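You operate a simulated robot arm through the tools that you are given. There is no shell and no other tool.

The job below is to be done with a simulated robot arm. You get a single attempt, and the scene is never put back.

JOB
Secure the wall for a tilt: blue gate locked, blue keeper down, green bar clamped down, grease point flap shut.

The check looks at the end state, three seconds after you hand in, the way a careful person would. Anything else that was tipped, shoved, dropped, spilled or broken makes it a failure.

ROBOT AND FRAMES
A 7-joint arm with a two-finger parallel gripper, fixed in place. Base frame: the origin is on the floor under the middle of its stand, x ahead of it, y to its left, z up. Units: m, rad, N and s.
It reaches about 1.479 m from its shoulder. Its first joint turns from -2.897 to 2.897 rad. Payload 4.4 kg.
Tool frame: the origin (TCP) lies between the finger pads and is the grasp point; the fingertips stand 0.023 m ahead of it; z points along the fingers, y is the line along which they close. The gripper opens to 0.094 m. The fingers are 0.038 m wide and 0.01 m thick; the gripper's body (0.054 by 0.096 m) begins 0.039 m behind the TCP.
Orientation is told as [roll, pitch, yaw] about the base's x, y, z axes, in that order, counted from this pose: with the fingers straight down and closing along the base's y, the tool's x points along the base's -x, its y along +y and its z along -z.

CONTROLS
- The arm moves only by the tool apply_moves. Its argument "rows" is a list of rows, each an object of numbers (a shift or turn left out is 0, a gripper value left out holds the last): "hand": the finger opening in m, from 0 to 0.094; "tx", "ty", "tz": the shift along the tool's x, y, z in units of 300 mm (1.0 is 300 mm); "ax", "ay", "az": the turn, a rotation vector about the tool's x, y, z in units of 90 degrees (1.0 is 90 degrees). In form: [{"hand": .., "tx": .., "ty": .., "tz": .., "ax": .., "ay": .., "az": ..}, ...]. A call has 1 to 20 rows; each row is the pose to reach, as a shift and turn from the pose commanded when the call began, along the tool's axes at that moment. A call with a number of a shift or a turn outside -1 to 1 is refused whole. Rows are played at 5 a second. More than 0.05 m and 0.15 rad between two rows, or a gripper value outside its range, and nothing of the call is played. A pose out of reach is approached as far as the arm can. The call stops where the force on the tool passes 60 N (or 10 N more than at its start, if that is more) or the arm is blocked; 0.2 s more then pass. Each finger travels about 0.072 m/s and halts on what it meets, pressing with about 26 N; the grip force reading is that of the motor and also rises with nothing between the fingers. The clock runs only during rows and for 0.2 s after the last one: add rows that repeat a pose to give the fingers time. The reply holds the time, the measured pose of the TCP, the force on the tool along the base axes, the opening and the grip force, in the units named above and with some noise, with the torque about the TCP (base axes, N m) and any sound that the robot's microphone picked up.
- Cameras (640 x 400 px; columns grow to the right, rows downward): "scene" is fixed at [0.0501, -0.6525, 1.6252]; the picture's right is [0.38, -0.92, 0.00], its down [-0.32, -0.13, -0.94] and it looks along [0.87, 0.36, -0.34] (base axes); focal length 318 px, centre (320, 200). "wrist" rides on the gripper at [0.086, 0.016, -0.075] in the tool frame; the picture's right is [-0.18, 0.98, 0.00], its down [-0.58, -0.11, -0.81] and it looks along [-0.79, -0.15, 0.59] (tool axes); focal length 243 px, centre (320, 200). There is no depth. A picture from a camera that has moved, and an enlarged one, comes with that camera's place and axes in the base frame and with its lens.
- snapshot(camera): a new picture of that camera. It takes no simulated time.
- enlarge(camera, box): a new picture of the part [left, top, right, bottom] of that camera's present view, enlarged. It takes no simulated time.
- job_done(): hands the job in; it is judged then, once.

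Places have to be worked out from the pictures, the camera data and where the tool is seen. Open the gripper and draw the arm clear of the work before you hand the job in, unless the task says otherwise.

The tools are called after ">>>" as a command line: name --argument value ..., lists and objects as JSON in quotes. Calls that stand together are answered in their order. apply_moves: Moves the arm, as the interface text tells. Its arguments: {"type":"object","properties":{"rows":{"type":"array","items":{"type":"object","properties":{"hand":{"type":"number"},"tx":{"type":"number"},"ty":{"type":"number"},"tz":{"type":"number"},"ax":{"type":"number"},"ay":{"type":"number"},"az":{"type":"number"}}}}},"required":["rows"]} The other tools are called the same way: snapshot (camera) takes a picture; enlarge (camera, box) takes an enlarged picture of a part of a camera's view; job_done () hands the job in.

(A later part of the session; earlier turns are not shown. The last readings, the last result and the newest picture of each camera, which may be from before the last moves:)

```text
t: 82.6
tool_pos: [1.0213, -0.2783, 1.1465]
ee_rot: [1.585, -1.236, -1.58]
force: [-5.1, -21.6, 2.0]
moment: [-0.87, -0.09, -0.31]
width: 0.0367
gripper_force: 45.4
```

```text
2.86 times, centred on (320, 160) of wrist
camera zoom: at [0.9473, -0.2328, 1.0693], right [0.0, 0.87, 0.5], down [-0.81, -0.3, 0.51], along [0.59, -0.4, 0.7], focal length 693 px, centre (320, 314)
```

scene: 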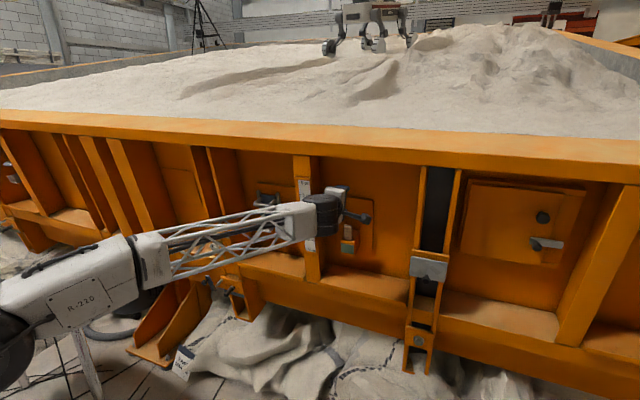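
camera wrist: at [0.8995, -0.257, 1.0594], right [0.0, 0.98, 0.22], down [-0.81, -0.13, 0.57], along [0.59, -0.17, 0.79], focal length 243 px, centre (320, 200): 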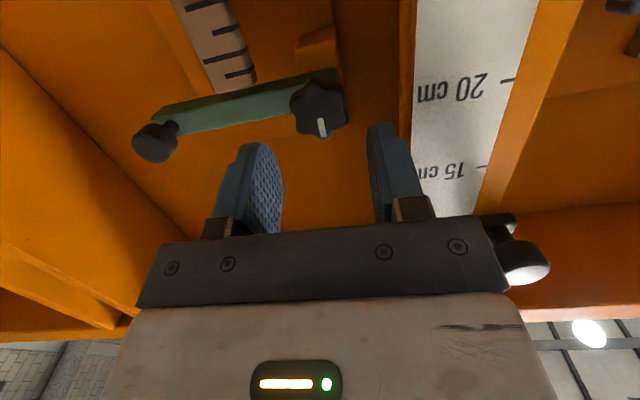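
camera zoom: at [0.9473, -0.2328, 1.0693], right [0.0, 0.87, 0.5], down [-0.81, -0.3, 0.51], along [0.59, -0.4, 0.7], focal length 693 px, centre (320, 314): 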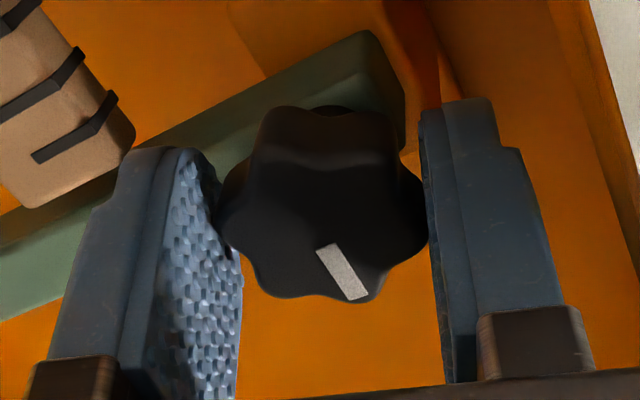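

The knob didn't budge while the fingers slid round it under 0.9 Nm: the clamp is tight. I'll release and back straight out to clear the pointer knob.

>>> apply_moves --rows '[{"hand": 0.052}, {"hand": 0.052}, {"hand": 0.052, "tz": -0.04}, {"tz": -0.12}, {"tz": -0.2}, {"tz": -0.28}, {"tz": -0.36}]'

>>> enlarge --camera "scene" --box '[290, 160, 410, 270]'

>>> snapshot --camera "scene"

```text
t: 84.2
tool_pos: [0.9136, -0.2781, 1.1458]
ee_rot: [1.583, -1.239, -1.579]
force: [-0.2, 0.2, 1.1]
moment: [0.01, -0.02, 0.0]
width: 0.052
gripper_force: 0.0
```

```text
3.64 times, centred on (350, 215) of scene
camera zoom: at [0.0501, -0.6525, 1.6252], right [0.38, -0.92, 0.0], down [-0.32, -0.13, -0.94], along [0.87, 0.36, -0.34], focal length 1158 px, centre (211, 146)
```

zoom: 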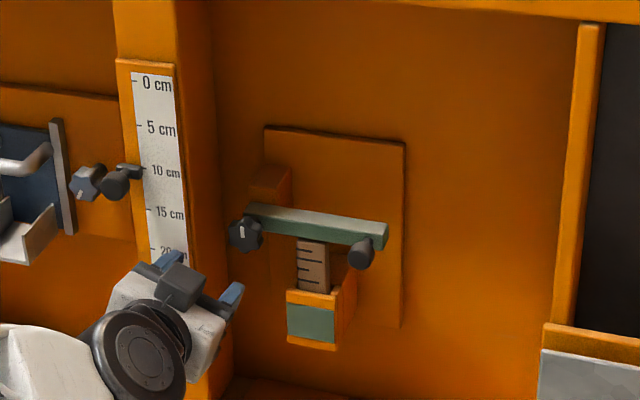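

```text
taken
```

scene: 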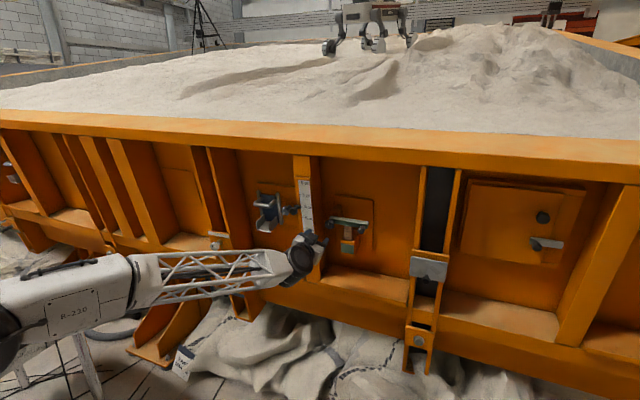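

The green bar is level on the peg with its knob tight. Next the gate: I'll slide left slowly at this depth, below and in front of the pointer knob, watching that the arm tracks.

>>> apply_moves --rows '[{"tx": 0.0139, "ty": 0.0394}, {"tx": 0.0278, "ty": 0.0788}, {"tx": 0.0416, "ty": 0.118}, {"tx": 0.0555, "ty": 0.1575}, {"tx": 0.0694, "ty": 0.197}, {"tx": 0.0833, "ty": 0.236}, {"tx": 0.097, "ty": 0.276}, {"tx": 0.111, "ty": 0.315}]'

>>> snapshot --camera "scene"

```text
t: 86.0
tool_pos: [0.9135, -0.1774, 1.1444]
ee_rot: [1.585, -1.237, -1.582]
force: [0.0, 0.3, -0.1]
moment: [-0.02, 0.0, -0.02]
width: 0.0519
gripper_force: 0.1
```

```text
taken
```

scene: 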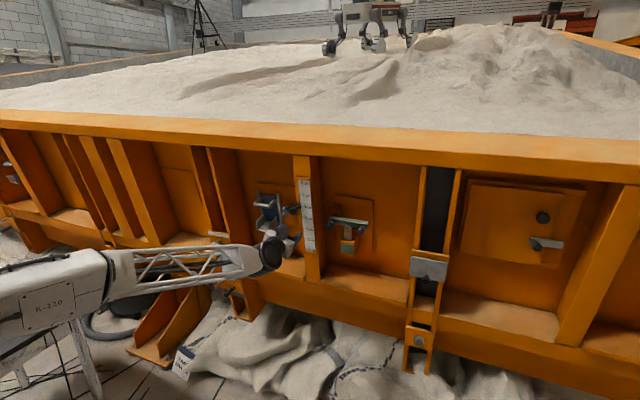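

Tracking is exact. Continuing left the rest of the way to y ≈ −0.06.

>>> apply_moves --rows '[{"tx": 0.0139, "ty": 0.0394}, {"tx": 0.0278, "ty": 0.0788}, {"tx": 0.0416, "ty": 0.118}, {"tx": 0.0555, "ty": 0.1575}, {"tx": 0.0694, "ty": 0.197}, {"tx": 0.0833, "ty": 0.236}, {"tx": 0.097, "ty": 0.276}, {"tx": 0.111, "ty": 0.315}, {"tx": 0.128, "ty": 0.363}]'

>>> snapshot --camera "wrist"

>>> snapshot --camera "scene"

```text
t: 88.0
tool_pos: [0.913, -0.0645, 1.1459]
ee_rot: [1.576, -1.238, -1.561]
force: [0.2, 1.0, 0.7]
moment: [0.01, 0.01, 0.02]
width: 0.0519
gripper_force: 0.1
```

```text
taken
camera wrist: at [0.8381, -0.0197, 1.0686], right [-0.01, 0.87, 0.5], down [-0.8, -0.3, 0.51], along [0.6, -0.39, 0.7], focal length 243 px, centre (320, 200)
```

wrist: 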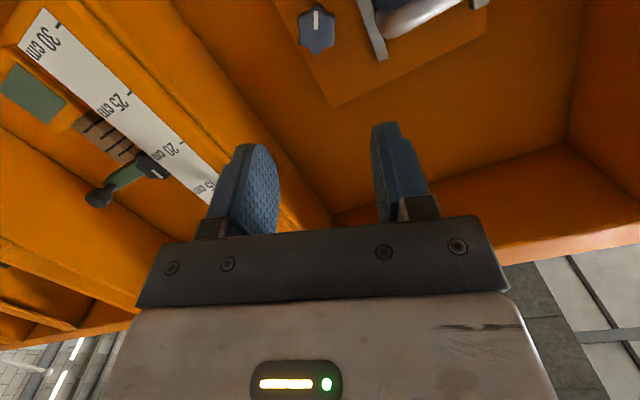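

```text
taken
```

scene: 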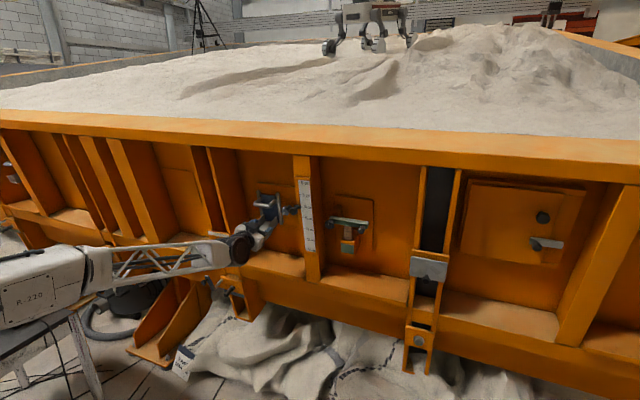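

The blue gate knob is straight ahead, at about (1.098, −0.062, 1.143). Zooming in to see it and the rail next to it.

>>> enlarge --camera "wrist" --box '[240, 0, 480, 120]'

>>> enlarge --camera "scene" --box '[240, 180, 310, 235]'

```text
2.67 times, centred on (360, 60) of wrist
camera zoom: at [0.8381, -0.0197, 1.0686], right [-0.01, 0.87, 0.5], down [-0.8, -0.3, 0.51], along [0.6, -0.39, 0.7], focal length 647 px, centre (213, 573)
```

zoom: 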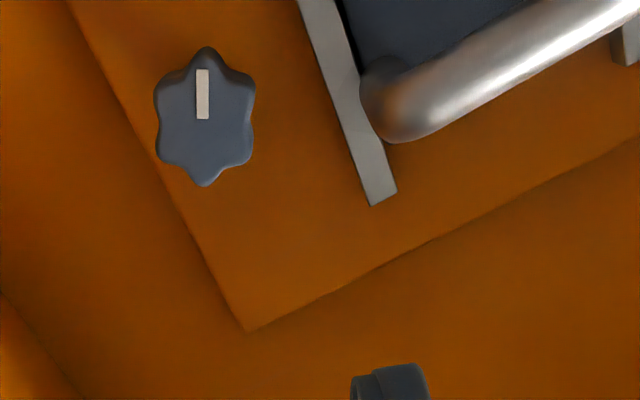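

```text
7.27 times, centred on (275, 208) of scene
camera zoom: at [0.0501, -0.6525, 1.6252], right [0.38, -0.92, 0.0], down [-0.32, -0.13, -0.94], along [0.87, 0.36, -0.34], focal length 2315 px, centre (647, 146)
```

zoom: 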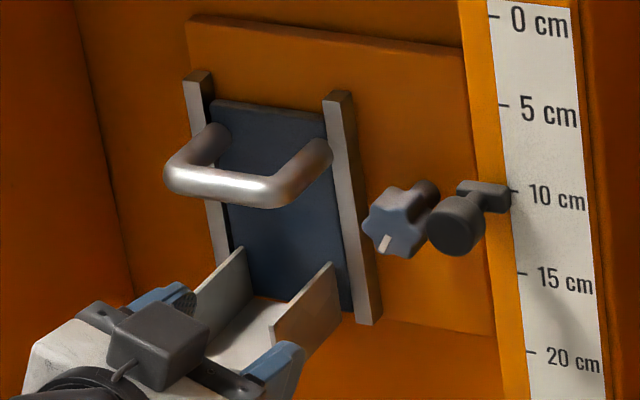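

>>> enlarge --camera "scene" --box '[262, 205, 290, 230]'

>>> enlarge --camera "scene" --box '[255, 185, 290, 210]'

```text
16.00 times, centred on (276, 218) of scene
camera zoom: at [0.0501, -0.6525, 1.6252], right [0.38, -0.92, 0.0], down [-0.32, -0.13, -0.94], along [0.87, 0.36, -0.34], focal length 5093 px, centre (1024, -80)
```

zoom: 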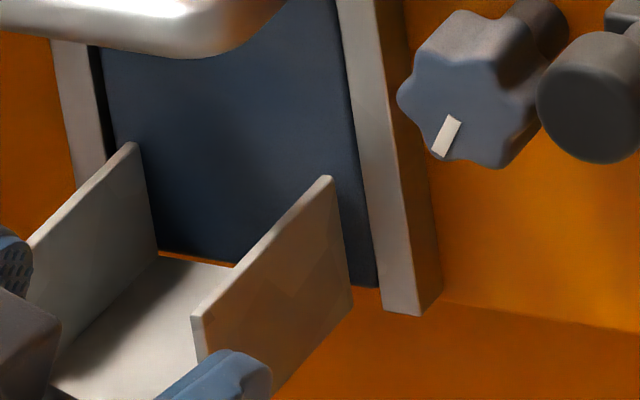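

```text
16.00 times, centred on (272, 198) of scene
camera zoom: at [0.0501, -0.6525, 1.6252], right [0.38, -0.92, 0.0], down [-0.32, -0.13, -0.94], along [0.87, 0.36, -0.34], focal length 5093 px, centre (1080, 240)
```

zoom: 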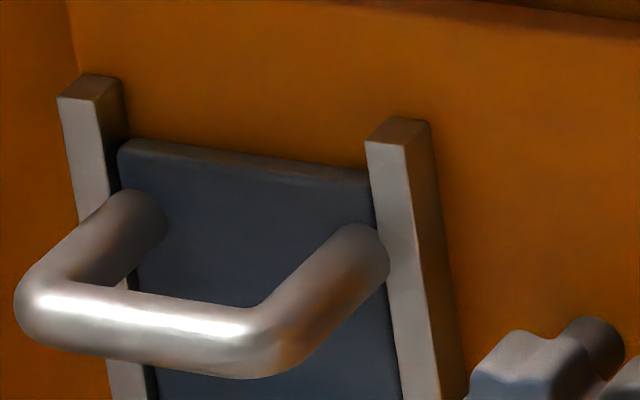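

The gate plate sits at the chute floor with only a hairline visible. Before locking I'll make sure it is fully down by pressing gently on its U-handle from above; first I'll close the fingers and move above the handle.

>>> apply_moves --rows '[{"az": -0.05, "tx": -0.016, "ty": 0.043, "hand": 0.0}, {"az": -0.11, "tx": -0.031, "ty": 0.086}, {"az": -0.17, "tx": -0.047, "ty": 0.129}, {"az": -0.21, "tx": -0.062, "ty": 0.172}, {"az": -0.21, "tx": -0.078, "ty": 0.215}, {"az": -0.21, "tx": -0.094, "ty": 0.259}, {"az": -0.21, "tx": -0.109, "ty": 0.302}, {"az": -0.21, "tx": -0.125, "ty": 0.345}]'

>>> snapshot --camera "wrist"

>>> snapshot --camera "scene"

```text
t: 89.8
tool_pos: [0.9105, -0.0277, 1.2065]
ee_rot: [0.844, -1.565, -0.81]
force: [-0.2, 0.8, 0.0]
moment: [-0.01, 0.02, 0.02]
width: 0.0001
gripper_force: 25.8
out of reach, approached as far as the arm can: row 1, 2, 3, 4, 5, 6, 7, 8
```

```text
taken
camera wrist: at [0.8356, -0.0115, 1.1197], right [-0.03, 0.98, 0.19], down [-0.8, -0.14, 0.58], along [0.6, -0.13, 0.79], focal length 243 px, centre (320, 200)
```

wrist: 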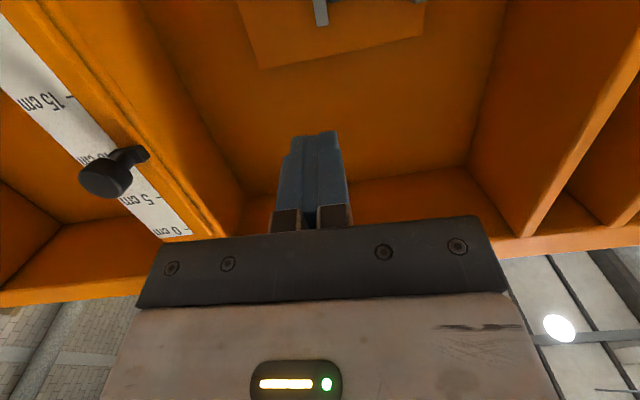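

```text
taken
```

scene: 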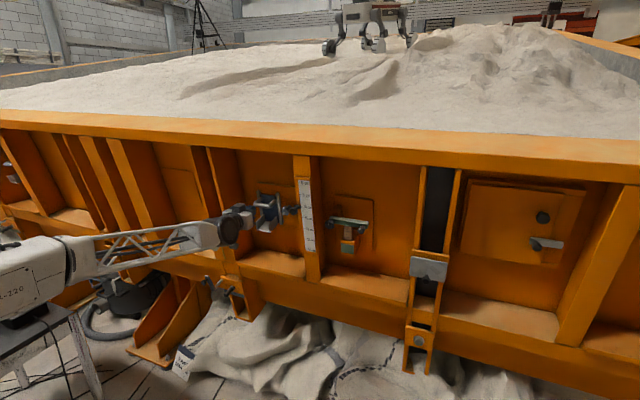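

I'm at the wrist joint limit for this roll; rolling clockwise frees it. I'll roll toward having the camera on top, which also gives a good view of the gate.

>>> apply_moves --rows '[{"az": 0.09}, {"az": 0.18}, {"az": 0.27}, {"az": 0.36}, {"az": 0.45}, {"az": 0.54}, {"az": 0.63}, {"az": 0.72}, {"az": 0.81}, {"az": 0.9}, {"az": 0.98}]'

>>> apply_moves --rows '[{"az": 0.09}, {"az": 0.18}, {"az": 0.27}, {"az": 0.36}, {"az": 0.45}, {"az": 0.54}, {"az": 0.63}, {"az": 0.72}, {"az": 0.81}, {"az": 0.9}, {"az": 0.98}]'

>>> snapshot --camera "wrist"

>>> snapshot --camera "scene"

```text
t: 92.2
tool_pos: [0.9114, -0.0383, 1.2092]
ee_rot: [1.57, -0.025, -1.549]
force: [1.0, -0.1, 0.4]
moment: [0.01, -0.06, -0.02]
width: 0.0001
gripper_force: 26.3
out of reach, approached as far as the arm can: row 1, 2, 3, 4, 5, 6, 7, 8, 9, 10, 11
```

```text
t: 94.6
tool_pos: [0.9119, -0.0428, 1.2106]
ee_rot: [1.598, 1.514, -1.529]
force: [0.5, 0.2, 0.2]
moment: [-0.01, 0.0, -0.03]
width: 0.0
gripper_force: 26.0
out of reach, approached as far as the arm can: row 1, 2, 3, 4, 5, 6, 7, 8, 9, 10, 11
```

```text
taken
camera wrist: at [0.8371, -0.0543, 1.298], right [0.01, -0.99, -0.13], down [-0.81, 0.06, -0.59], along [0.59, 0.11, -0.8], focal length 243 px, centre (320, 200)
```

wrist: 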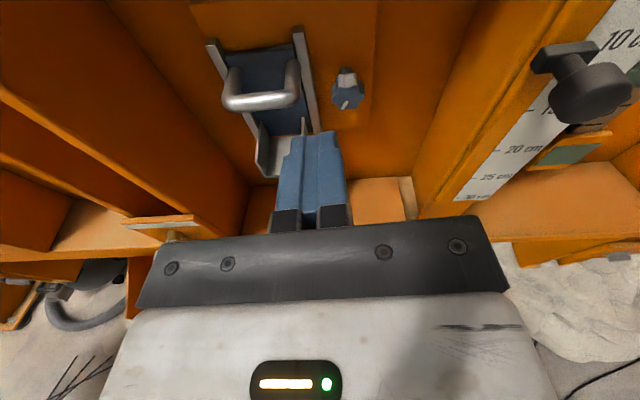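

```text
taken
```

scene: 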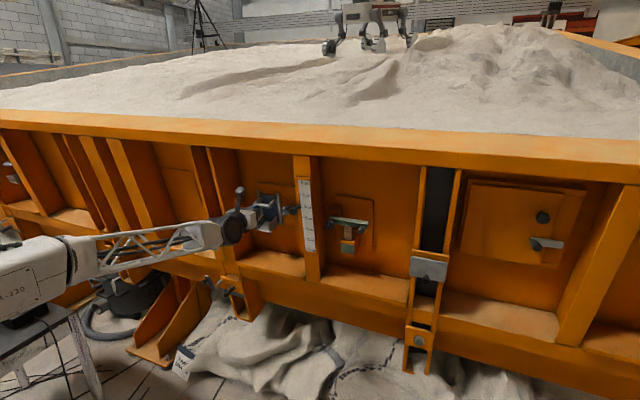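

Now the view is upright with the gate and its knob ahead. I'll zoom to check the gate's bottom edge and the knob.

>>> enlarge --camera "wrist" --box '[190, 20, 390, 180]'

>>> enlarge --camera "wrist" --box '[240, 90, 320, 180]'

```text
2.50 times, centred on (290, 100) of wrist
camera zoom: at [0.8371, -0.0543, 1.298], right [0.01, -0.99, -0.13], down [-0.81, 0.06, -0.59], along [0.59, 0.11, -0.8], focal length 606 px, centre (395, 450)
```

zoom: 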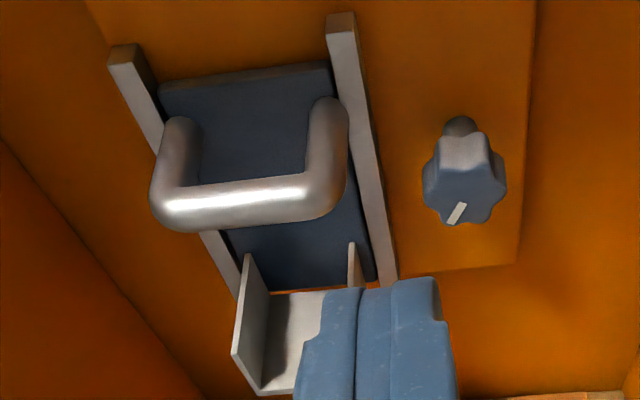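

```text
4.44 times, centred on (280, 135) of wrist
camera zoom: at [0.8371, -0.0543, 1.298], right [0.01, -0.99, -0.13], down [-0.81, 0.06, -0.59], along [0.59, 0.11, -0.8], focal length 1078 px, centre (498, 489)
```

zoom: 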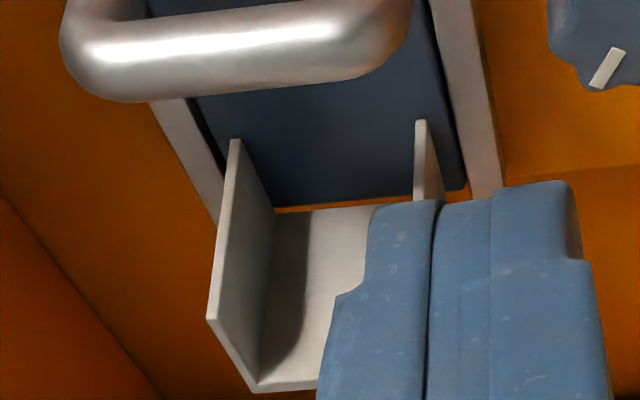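

The gate is down flush with the rail ends. Knob face at (1.095, −0.0615, 1.1415). I'll roll back to about 45° (so I can turn clockwise ~170° with one grip) while moving in front of it, hand open.

>>> apply_moves --rows '[{"az": -0.09, "tx": -0.03, "ty": 0.006, "tz": 0.007, "hand": 0.05}, {"az": -0.18, "tx": -0.06, "ty": 0.012, "tz": 0.014}, {"az": -0.27, "tx": -0.09, "ty": 0.018, "tz": 0.021}, {"az": -0.36, "tx": -0.12, "ty": 0.024, "tz": 0.028}, {"az": -0.45, "tx": -0.15, "ty": 0.03, "tz": 0.035}, {"az": -0.54, "tx": -0.18, "ty": 0.036, "tz": 0.042}, {"az": -0.63, "tx": -0.21, "ty": 0.042, "tz": 0.05}, {"az": -0.72, "tx": -0.233, "ty": 0.049, "tz": 0.058}]'

>>> apply_moves --rows '[{"az": -0.09}, {"az": -0.18}, {"az": -0.27}, {"az": -0.36}, {"az": -0.45}, {"az": -0.54}, {"az": -0.63}, {"az": -0.72}]'

>>> snapshot --camera "wrist"

```text
t: 96.4
tool_pos: [0.9292, -0.0628, 1.1438]
ee_rot: [1.574, 0.378, -1.555]
force: [0.0, 0.3, 1.1]
moment: [0.01, 0.01, -0.02]
width: 0.0501
gripper_force: 0.2
```

```text
t: 98.2
tool_pos: [0.9291, -0.0638, 1.1439]
ee_rot: [1.573, -0.751, -1.559]
force: [-0.2, -0.3, 0.3]
moment: [0.02, -0.02, -0.03]
width: 0.0501
gripper_force: 0.0
```

```text
taken
camera wrist: at [0.8538, 0.0105, 1.0955], right [-0.01, 0.54, 0.84], down [-0.8, -0.51, 0.32], along [0.6, -0.67, 0.43], focal length 243 px, centre (320, 200)
```

wrist: 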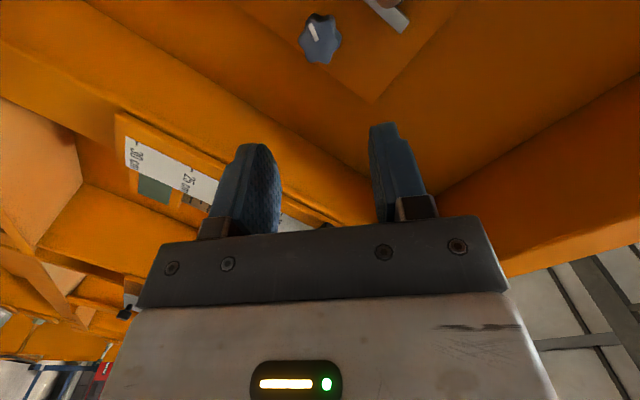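

Aligned without limits. Advancing to just in front of the gate knob.

>>> apply_moves --rows '[{"tx": 0.002, "ty": -0.001, "tz": 0.11}, {"tx": 0.004, "ty": -0.002, "tz": 0.22}, {"tx": 0.006, "ty": -0.003, "tz": 0.33}, {"tx": 0.007, "ty": -0.004, "tz": 0.437}]'

>>> snapshot --camera "wrist"

>>> enlarge --camera "scene" --box '[230, 170, 330, 240]'

```text
t: 99.2
tool_pos: [1.0593, -0.0615, 1.1421]
ee_rot: [1.579, -0.75, -1.566]
force: [0.1, -0.1, 0.0]
moment: [0.0, 0.03, 0.01]
width: 0.05
gripper_force: 0.1
```

```text
taken
camera wrist: at [0.9852, 0.0138, 1.0936], right [-0.01, 0.54, 0.84], down [-0.8, -0.51, 0.31], along [0.59, -0.68, 0.43], focal length 243 px, centre (320, 200)
```

wrist: 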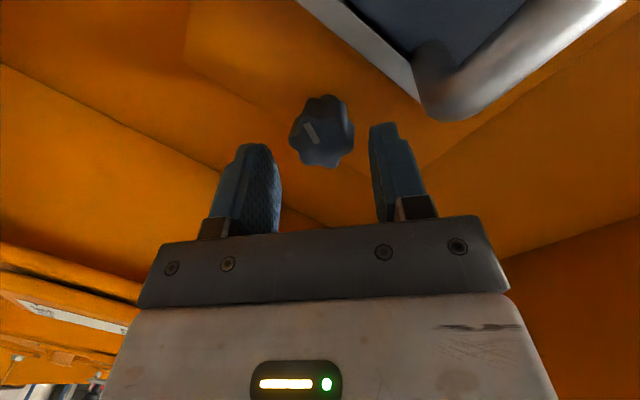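

```text
5.71 times, centred on (280, 205) of scene
camera zoom: at [0.0501, -0.6525, 1.6252], right [0.38, -0.92, 0.0], down [-0.32, -0.13, -0.94], along [0.87, 0.36, -0.34], focal length 1819 px, centre (549, 171)
```

zoom: 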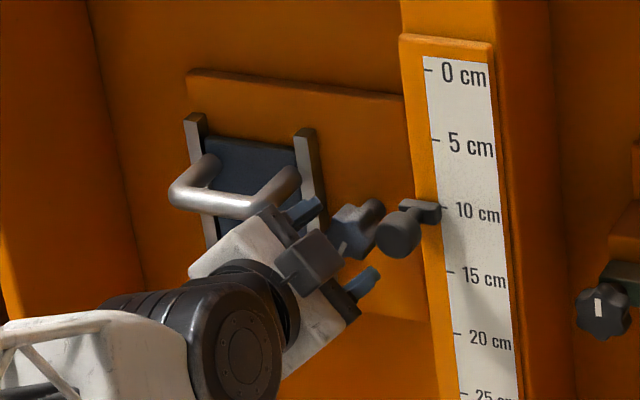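

Knob centred between the fingers. Advancing 2.4 cm and closing.

>>> apply_moves --rows '[{"tz": 0.03}, {"tz": 0.06}, {"tz": 0.082}, {"tz": 0.082, "hand": 0.0}, {"tz": 0.082}, {"tz": 0.082}, {"tz": 0.082}]'

>>> enlarge --camera "wrist" --box '[220, 90, 420, 230]'

```text
t: 100.8
tool_pos: [1.0854, -0.0597, 1.1416]
ee_rot: [1.579, -0.753, -1.573]
force: [-6.2, 13.4, 5.7]
moment: [-0.18, -0.83, 0.68]
width: 0.0389
gripper_force: 45.3
```

```text
2.86 times, centred on (320, 160) of wrist
camera zoom: at [1.0099, 0.0154, 1.0933], right [-0.01, 0.54, 0.84], down [-0.81, -0.5, 0.31], along [0.59, -0.68, 0.43], focal length 693 px, centre (320, 314)
```

zoom: 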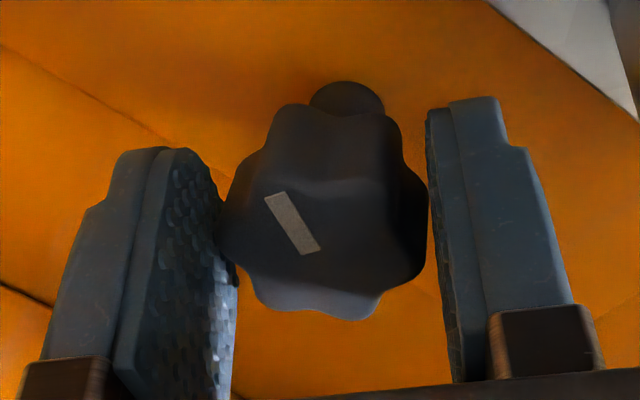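

Gripped the gate knob (38.9 mm). Test turn clockwise ~20°, watching torque.

>>> apply_moves --rows '[{"az": 0.05, "hand": 0.0}, {"az": 0.11}, {"az": 0.17}, {"az": 0.22}]'

>>> enlarge --camera "wrist" --box '[220, 90, 420, 230]'

```text
t: 101.8
tool_pos: [1.0851, -0.0594, 1.1429]
ee_rot: [1.581, -0.404, -1.572]
force: [-9.0, 25.4, 20.5]
moment: [-0.35, -0.61, 1.62]
width: 0.039
gripper_force: 45.3
```

```text
2.86 times, centred on (320, 160) of wrist
camera zoom: at [1.0098, 0.0271, 1.123], right [-0.01, 0.22, 0.98], down [-0.81, -0.58, 0.12], along [0.59, -0.78, 0.18], focal length 693 px, centre (320, 314)
```

zoom: 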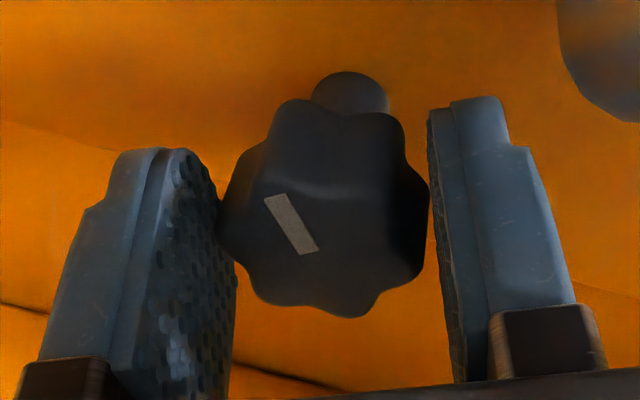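

It turns with modest torque (0.35 Nm). Continuing clockwise in stages, easing the side load.

>>> apply_moves --rows '[{"az": 0.05, "ty": 0.004, "tx": 0.002, "hand": 0.0}, {"az": 0.11, "ty": 0.007, "tx": 0.004}, {"az": 0.17, "ty": 0.007, "tx": 0.004}, {"az": 0.23, "ty": 0.007, "tx": 0.004}, {"az": 0.29, "ty": 0.007, "tx": 0.004}, {"az": 0.35, "ty": 0.007, "tx": 0.004}, {"az": 0.41, "ty": 0.007, "tx": 0.004}, {"az": 0.47, "ty": 0.007, "tx": 0.004}]'

>>> enlarge --camera "wrist" --box '[220, 90, 420, 230]'

>>> enlarge --camera "scene" --box '[230, 170, 330, 240]'

```text
t: 103.6
tool_pos: [1.0832, -0.0596, 1.1458]
ee_rot: [1.579, 0.334, -1.563]
force: [0.7, -14.2, 46.4]
moment: [-0.33, -1.51, 0.54]
width: 0.0393
gripper_force: 45.2
```

```text
2.86 times, centred on (320, 160) of wrist
camera zoom: at [1.0089, 0.0174, 1.1887], right [-0.01, -0.5, 0.87], down [-0.8, -0.52, -0.3], along [0.6, -0.7, -0.4], focal length 693 px, centre (320, 314)
```

zoom: 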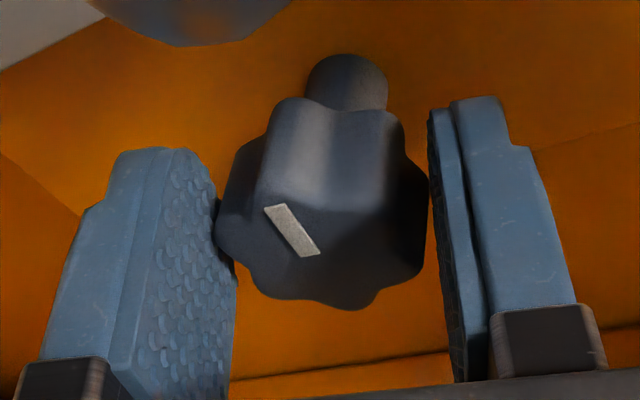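

```text
5.71 times, centred on (280, 205) of scene
camera zoom: at [0.0501, -0.6525, 1.6252], right [0.38, -0.92, 0.0], down [-0.32, -0.13, -0.94], along [0.87, 0.36, -0.34], focal length 1819 px, centre (549, 171)
```

zoom: 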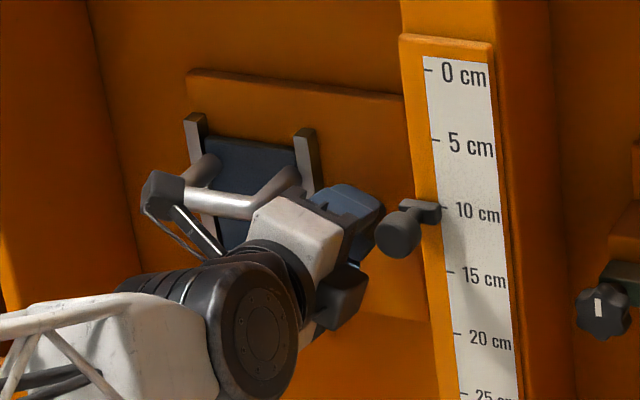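

Turned ~62° so far and it still moves easily. There's a 46 N upward side load, so I'll re-centre up 4 mm and continue.

>>> apply_moves --rows '[{"ty": 0.008, "hand": 0.0}, {"ty": 0.013, "az": 0.04}, {"ty": 0.013, "az": 0.1}, {"ty": 0.013, "az": 0.16}, {"ty": 0.013, "az": 0.22}]'

>>> enlarge --camera "wrist" --box '[220, 90, 420, 230]'

>>> enlarge --camera "scene" --box '[230, 170, 330, 240]'

```text
t: 104.8
tool_pos: [1.0841, -0.0602, 1.1473]
ee_rot: [1.578, 0.68, -1.565]
force: [1.3, -21.9, 35.9]
moment: [-0.23, -1.52, 0.03]
width: 0.0389
gripper_force: 45.0
```

```text
2.86 times, centred on (320, 160) of wrist
camera zoom: at [1.0093, -0.0026, 1.2134], right [0.0, -0.76, 0.65], down [-0.8, -0.39, -0.46], along [0.6, -0.52, -0.61], focal length 693 px, centre (320, 314)
```

zoom: 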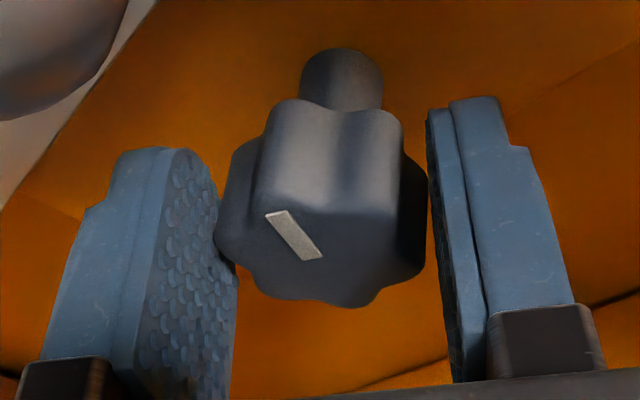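

```text
5.71 times, centred on (280, 205) of scene
camera zoom: at [0.0501, -0.6525, 1.6252], right [0.38, -0.92, 0.0], down [-0.32, -0.13, -0.94], along [0.87, 0.36, -0.34], focal length 1819 px, centre (549, 171)
```

zoom: 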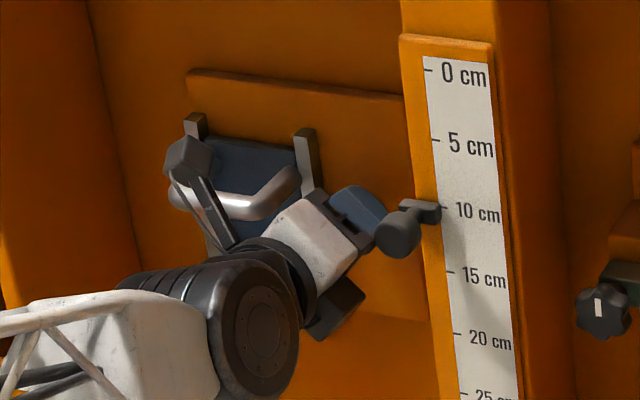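

Turned ~82° in total; the load pattern says the knob axis is ~4 mm further to −y. I'll re-centre accordingly and keep turning.

>>> apply_moves --rows '[{"ty": 0.004, "tx": -0.005, "hand": 0.0}, {"ty": 0.008, "tx": -0.01, "az": 0.03}, {"ty": 0.008, "tx": -0.01, "az": 0.09}, {"ty": 0.008, "tx": -0.01, "az": 0.15}, {"ty": 0.008, "tx": -0.01, "az": 0.21}, {"ty": 0.008, "tx": -0.01, "az": 0.27}]'

>>> enlarge --camera "wrist" --box '[220, 90, 420, 230]'

```text
t: 106.2
tool_pos: [1.0842, -0.0634, 1.1447]
ee_rot: [1.578, 1.105, -1.561]
force: [-4.1, 7.2, 12.4]
moment: [0.01, -1.03, 0.04]
width: 0.0379
gripper_force: 45.0
```

```text
2.86 times, centred on (320, 160) of wrist
camera zoom: at [1.0097, -0.0385, 1.2282], right [0.0, -0.96, 0.28], down [-0.8, -0.17, -0.57], along [0.59, -0.22, -0.77], focal length 693 px, centre (320, 314)
```

zoom: 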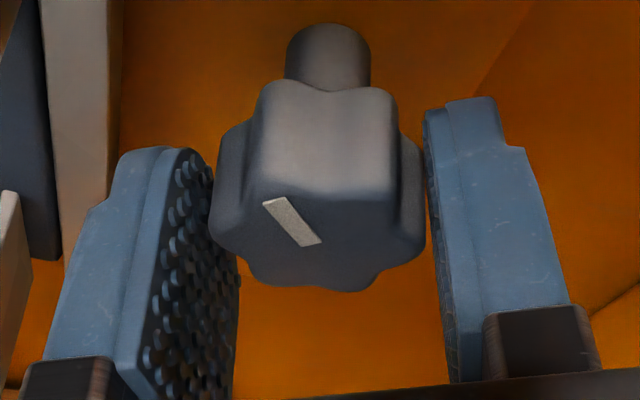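

Load is low now and the knob follows. Total ≈106°. Continuing clockwise.

>>> apply_moves --rows '[{"az": 0.06, "hand": 0.0}, {"az": 0.12}, {"az": 0.18}, {"az": 0.24}, {"az": 0.3}, {"az": 0.36}, {"az": 0.42}]'

>>> enlarge --camera "wrist" --box '[220, 90, 420, 230]'

>>> enlarge --camera "scene" --box '[230, 170, 330, 240]'

```text
t: 107.8
tool_pos: [1.0841, -0.0634, 1.1446]
ee_rot: [-1.585, 1.377, 1.559]
force: [3.3, 4.1, -11.3]
moment: [-0.22, 0.25, 1.21]
width: 0.0373
gripper_force: 45.6
```

```text
2.86 times, centred on (320, 160) of wrist
camera zoom: at [1.0104, -0.0952, 1.2254], right [0.0, -0.93, -0.37], down [-0.81, 0.22, -0.55], along [0.59, 0.3, -0.75], focal length 693 px, centre (320, 314)
```

zoom: 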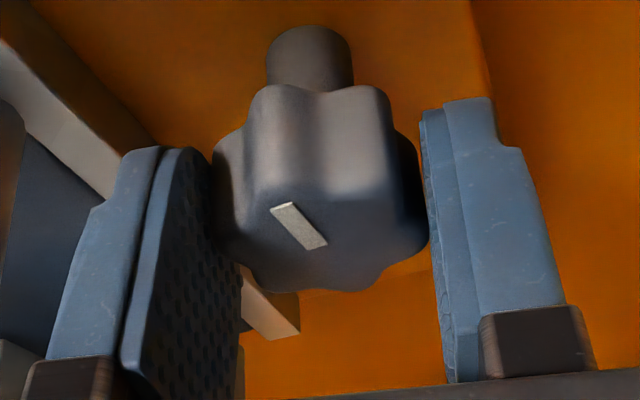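

```text
5.71 times, centred on (280, 205) of scene
camera zoom: at [0.0501, -0.6525, 1.6252], right [0.38, -0.92, 0.0], down [-0.32, -0.13, -0.94], along [0.87, 0.36, -0.34], focal length 1819 px, centre (549, 171)
```

zoom: 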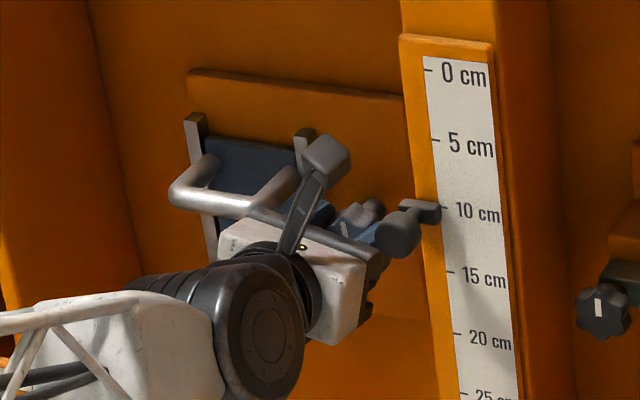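

Turned about 144° and torque still low. Continuing toward ~170°, watching for the stop.

>>> apply_moves --rows '[{"az": 0.05, "hand": 0.0}, {"az": 0.1}, {"az": 0.15}, {"az": 0.2}]'

>>> enlarge --camera "wrist" --box '[220, 90, 420, 230]'

```text
t: 108.8
tool_pos: [1.0847, -0.0655, 1.1485]
ee_rot: [-1.584, 1.062, 1.561]
force: [1.4, -20.9, -0.3]
moment: [-0.82, 0.02, 0.44]
width: 0.0391
gripper_force: 45.0
```

```text
2.86 times, centred on (320, 160) of wrist
camera zoom: at [1.0099, -0.1207, 1.2149], right [0.01, -0.77, -0.64], down [-0.8, 0.38, -0.46], along [0.59, 0.52, -0.62], focal length 693 px, centre (320, 314)
```

zoom: 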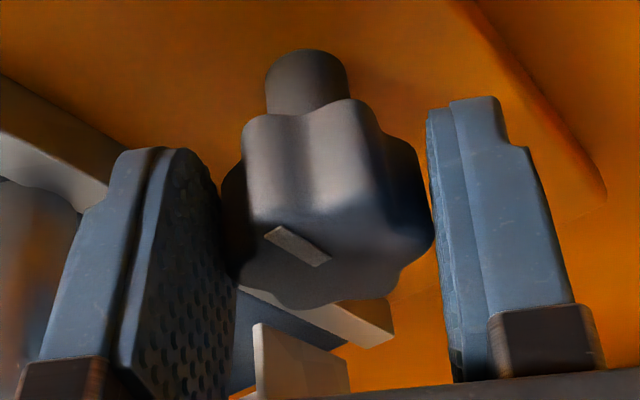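

Torque rose to 0.82 Nm and the knob stopped following, so it has reached its stop. I'll release, back out and inspect.

>>> apply_moves --rows '[{"hand": 0.052}, {"hand": 0.052}, {"hand": 0.052, "tz": -0.04}, {"tz": -0.12}, {"tz": -0.22}, {"tz": -0.34}, {"tz": -0.46}]'

>>> enlarge --camera "scene" --box '[240, 175, 310, 235]'

>>> snapshot --camera "wrist"

```text
t: 110.4
tool_pos: [0.9475, -0.0647, 1.1422]
ee_rot: [-1.572, 1.063, 1.579]
force: [-0.5, 0.3, -0.4]
moment: [-0.01, 0.01, 0.01]
width: 0.0522
gripper_force: 0.1
```

```text
6.67 times, centred on (275, 205) of scene
camera zoom: at [0.0501, -0.6525, 1.6252], right [0.38, -0.92, 0.0], down [-0.32, -0.13, -0.94], along [0.87, 0.36, -0.34], focal length 2122 px, centre (620, 167)
```

zoom: 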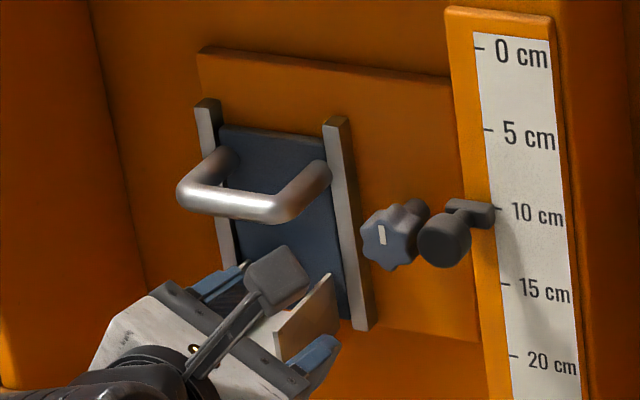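

```text
taken
camera wrist: at [0.8733, -0.1214, 1.2112], right [0.01, -0.77, -0.64], down [-0.81, 0.37, -0.46], along [0.59, 0.52, -0.62], focal length 243 px, centre (320, 200)
```

wrist: 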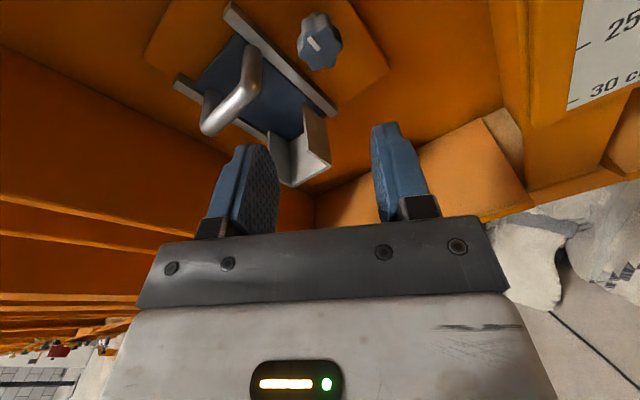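

Both knobs now have their marks straight up, matching each other, at their stops. Last is the keeper, low on the left, which needs a different arm posture. First I'll roll the wrist back and return right in front of the pointer, where the wrist has range.

>>> apply_moves --rows '[{"az": -0.09, "tz": -0.02}, {"az": -0.18, "tz": -0.04}, {"az": -0.27, "tz": -0.07}, {"az": -0.36, "tz": -0.1}, {"az": -0.45, "tz": -0.11}, {"az": -0.54, "tz": -0.11}, {"az": -0.63, "tz": -0.11}, {"az": -0.72, "tz": -0.11}, {"az": -0.81, "tz": -0.11}, {"az": -0.9, "tz": -0.11}, {"az": -0.98, "tz": -0.11}]'

>>> apply_moves --rows '[{"az": -0.09}, {"az": -0.18}, {"az": -0.27}, {"az": -0.36}, {"az": -0.45}, {"az": -0.54}, {"az": -0.63}, {"az": -0.72}, {"az": -0.81}, {"az": -0.9}, {"az": -0.98}]'

```text
t: 112.8
tool_pos: [0.9133, -0.0643, 1.1447]
ee_rot: [1.575, 0.536, -1.558]
force: [-1.0, 0.1, -0.3]
moment: [-0.01, 0.0, -0.01]
width: 0.0521
gripper_force: 0.1
```

```text
t: 115.2
tool_pos: [0.914, -0.0637, 1.1449]
ee_rot: [1.577, -1.005, -1.562]
force: [-0.1, 1.2, 0.2]
moment: [-0.03, -0.01, 0.01]
width: 0.0518
gripper_force: 0.0
```

Now sliding right along the same path as before, slowly.

>>> apply_moves --rows '[{"tx": -0.025, "ty": -0.04}, {"tx": -0.05, "ty": -0.08}, {"tx": -0.075, "ty": -0.12}, {"tx": -0.1, "ty": -0.16}, {"tx": -0.125, "ty": -0.2}, {"tx": -0.15, "ty": -0.24}, {"tx": -0.175, "ty": -0.28}, {"tx": -0.2, "ty": -0.32}, {"tx": -0.225, "ty": -0.36}, {"tx": -0.25, "ty": -0.4}, {"tx": -0.275, "ty": -0.44}, {"tx": -0.3, "ty": -0.48}, {"tx": -0.325, "ty": -0.52}, {"tx": -0.35, "ty": -0.56}, {"tx": -0.371, "ty": -0.594}]'

>>> snapshot --camera "scene"

```text
t: 118.4
tool_pos: [0.9146, -0.2726, 1.1426]
ee_rot: [1.58, -1.002, -1.574]
force: [0.1, -0.3, -0.3]
moment: [-0.02, -0.01, 0.01]
width: 0.0521
gripper_force: 0.1
```

```text
taken
```

scene: 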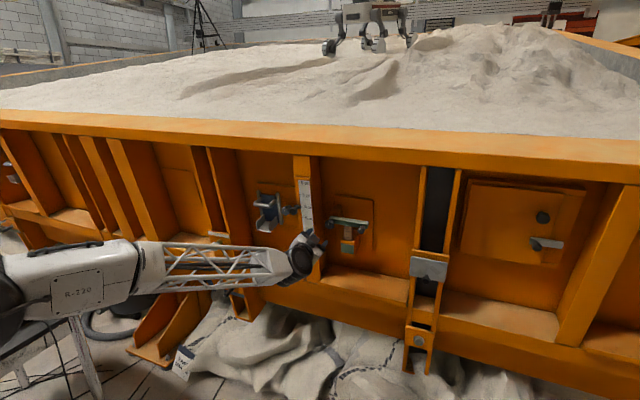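

Tracked well. Now I'll pitch the hand down gradually while backing away from the wall and rising, to bring the wrist into its natural posture.

>>> apply_moves --rows '[{"ax": 0.026, "ay": 0.042, "tx": -0.014, "ty": 0.009, "tz": -0.025}, {"ax": 0.053, "ay": 0.085, "tx": -0.028, "ty": 0.018, "tz": -0.05}, {"ax": 0.079, "ay": 0.127, "tx": -0.042, "ty": 0.027, "tz": -0.075}, {"ax": 0.106, "ay": 0.17, "tx": -0.057, "ty": 0.035, "tz": -0.1}, {"ax": 0.132, "ay": 0.212, "tx": -0.071, "ty": 0.044, "tz": -0.125}, {"ax": 0.159, "ay": 0.254, "tx": -0.085, "ty": 0.053, "tz": -0.15}, {"ax": 0.185, "ay": 0.297, "tx": -0.099, "ty": 0.062, "tz": -0.175}, {"ax": 0.212, "ay": 0.339, "tx": -0.113, "ty": 0.071, "tz": -0.2}, {"ax": 0.238, "ay": 0.382, "tx": -0.127, "ty": 0.08, "tz": -0.225}, {"ax": 0.265, "ay": 0.424, "tx": -0.142, "ty": 0.089, "tz": -0.25}]'

>>> snapshot --camera "wrist"

>>> snapshot --camera "scene"

```text
t: 120.6
tool_pos: [0.8387, -0.2755, 1.1929]
ee_rot: [0.502, -0.637, -0.73]
force: [-0.3, 0.4, 0.4]
moment: [-0.03, -0.01, -0.04]
width: 0.0521
gripper_force: 0.0
```

```text
taken
camera wrist: at [0.7407, -0.215, 1.199], right [0.48, 0.73, 0.49], down [-0.26, -0.41, 0.87], along [0.84, -0.54, 0.0], focal length 243 px, centre (320, 200)
```

wrist: 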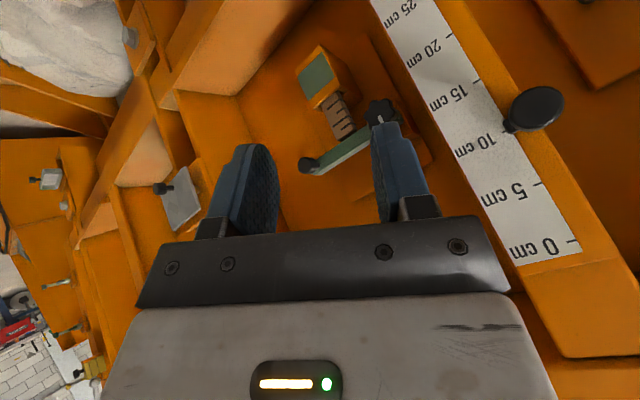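

```text
taken
```

scene: 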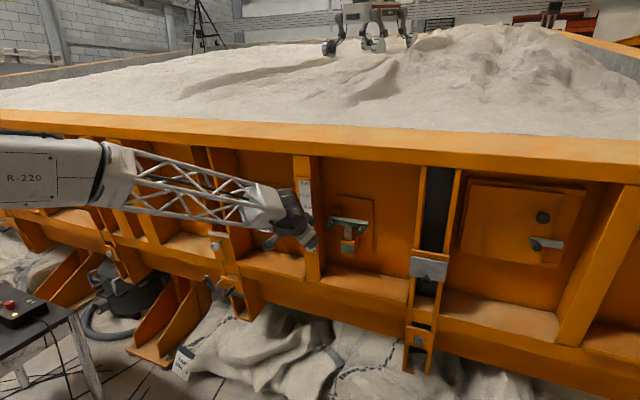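

The posture is good now: elbow up, hand pitched 45° down. I'll unroll 32° and slide left at this safe depth toward the keeper side.

>>> apply_moves --rows '[{"az": -0.03, "tx": 0.054, "ty": 0.064, "tz": 0.001}, {"az": -0.06, "tx": 0.109, "ty": 0.128, "tz": 0.002}, {"az": -0.09, "tx": 0.163, "ty": 0.191, "tz": 0.003}, {"az": -0.12, "tx": 0.217, "ty": 0.255, "tz": 0.004}, {"az": -0.15, "tx": 0.272, "ty": 0.319, "tz": 0.005}, {"az": -0.18, "tx": 0.326, "ty": 0.383, "tz": 0.006}, {"az": -0.21, "tx": 0.38, "ty": 0.447, "tz": 0.007}, {"az": -0.24, "tx": 0.435, "ty": 0.511, "tz": 0.009}, {"az": -0.27, "tx": 0.489, "ty": 0.574, "tz": 0.01}, {"az": -0.3, "tx": 0.543, "ty": 0.638, "tz": 0.011}, {"az": -0.33, "tx": 0.598, "ty": 0.702, "tz": 0.012}, {"az": -0.355, "tx": 0.652, "ty": 0.766, "tz": 0.013}]'

>>> snapshot --camera "wrist"

>>> snapshot --camera "scene"

```text
t: 123.2
tool_pos: [0.8101, 0.0249, 1.1615]
ee_rot: [0.015, -0.791, -0.008]
force: [1.0, -0.3, 0.7]
moment: [-0.03, 0.05, -0.01]
width: 0.0522
gripper_force: 0.0
```

```text
taken
camera wrist: at [0.696, 0.041, 1.1535], right [0.13, 0.98, 0.14], down [-0.16, -0.12, 0.98], along [0.98, -0.15, 0.15], focal length 243 px, centre (320, 200)
```

wrist: 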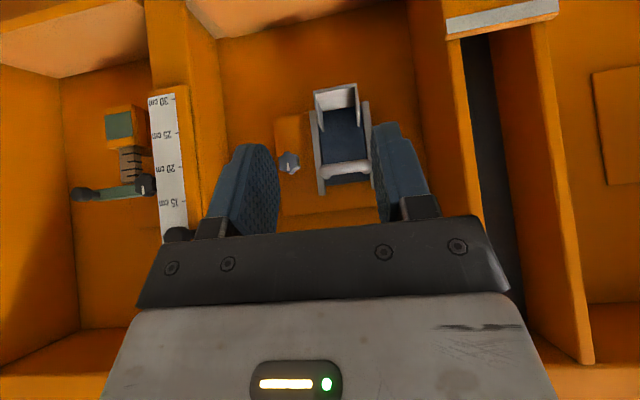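

```text
taken
```

scene: 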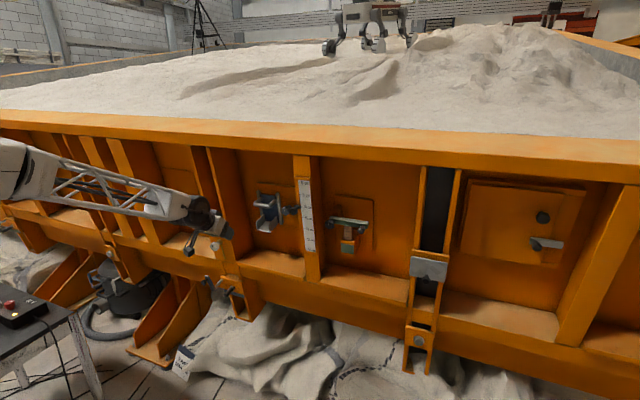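

Clean pose: pitched 45° down, no roll. I'll move left and down in front of the keeper, staying well off the wall.

>>> apply_moves --rows '[{"tx": 0.035, "ty": 0.067, "tz": 0.032, "hand": 0.0}, {"tx": 0.071, "ty": 0.133, "tz": 0.064}, {"tx": 0.106, "ty": 0.2, "tz": 0.096}, {"tx": 0.141, "ty": 0.267, "tz": 0.128}, {"tx": 0.177, "ty": 0.333, "tz": 0.16}, {"tx": 0.212, "ty": 0.4, "tz": 0.192}, {"tx": 0.248, "ty": 0.467, "tz": 0.224}, {"tx": 0.283, "ty": 0.533, "tz": 0.256}, {"tx": 0.318, "ty": 0.6, "tz": 0.288}, {"tx": 0.354, "ty": 0.667, "tz": 0.32}, {"tx": 0.389, "ty": 0.733, "tz": 0.352}, {"tx": 0.424, "ty": 0.8, "tz": 0.384}, {"tx": 0.46, "ty": 0.867, "tz": 0.416}, {"tx": 0.495, "ty": 0.933, "tz": 0.448}]'

>>> snapshot --camera "wrist"

>>> snapshot --camera "scene"

```text
t: 126.2
tool_pos: [0.8, 0.3054, 0.9665]
ee_rot: [0.018, -0.79, -0.011]
force: [-0.7, -0.1, 0.2]
moment: [0.02, 0.0, -0.02]
width: 0.0
gripper_force: 25.9
```

```text
taken
camera wrist: at [0.687, 0.3226, 0.9564], right [0.13, 0.98, 0.14], down [-0.16, -0.12, 0.98], along [0.98, -0.15, 0.15], focal length 243 px, centre (320, 200)
```

wrist: 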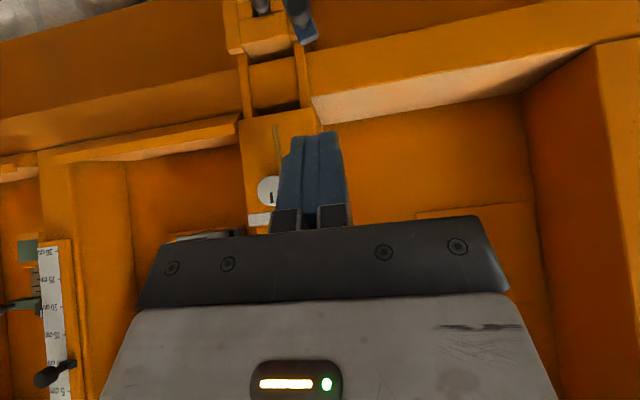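

```text
taken
```

scene: 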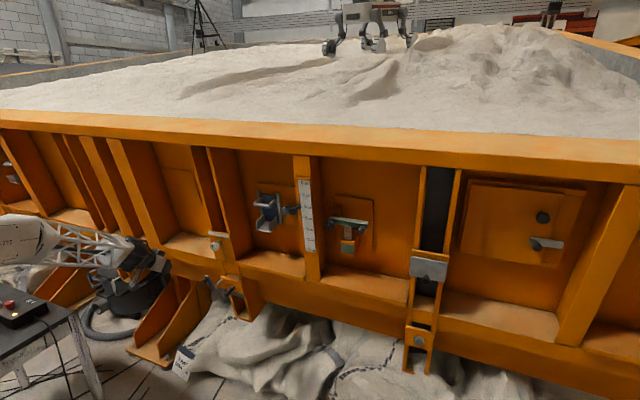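

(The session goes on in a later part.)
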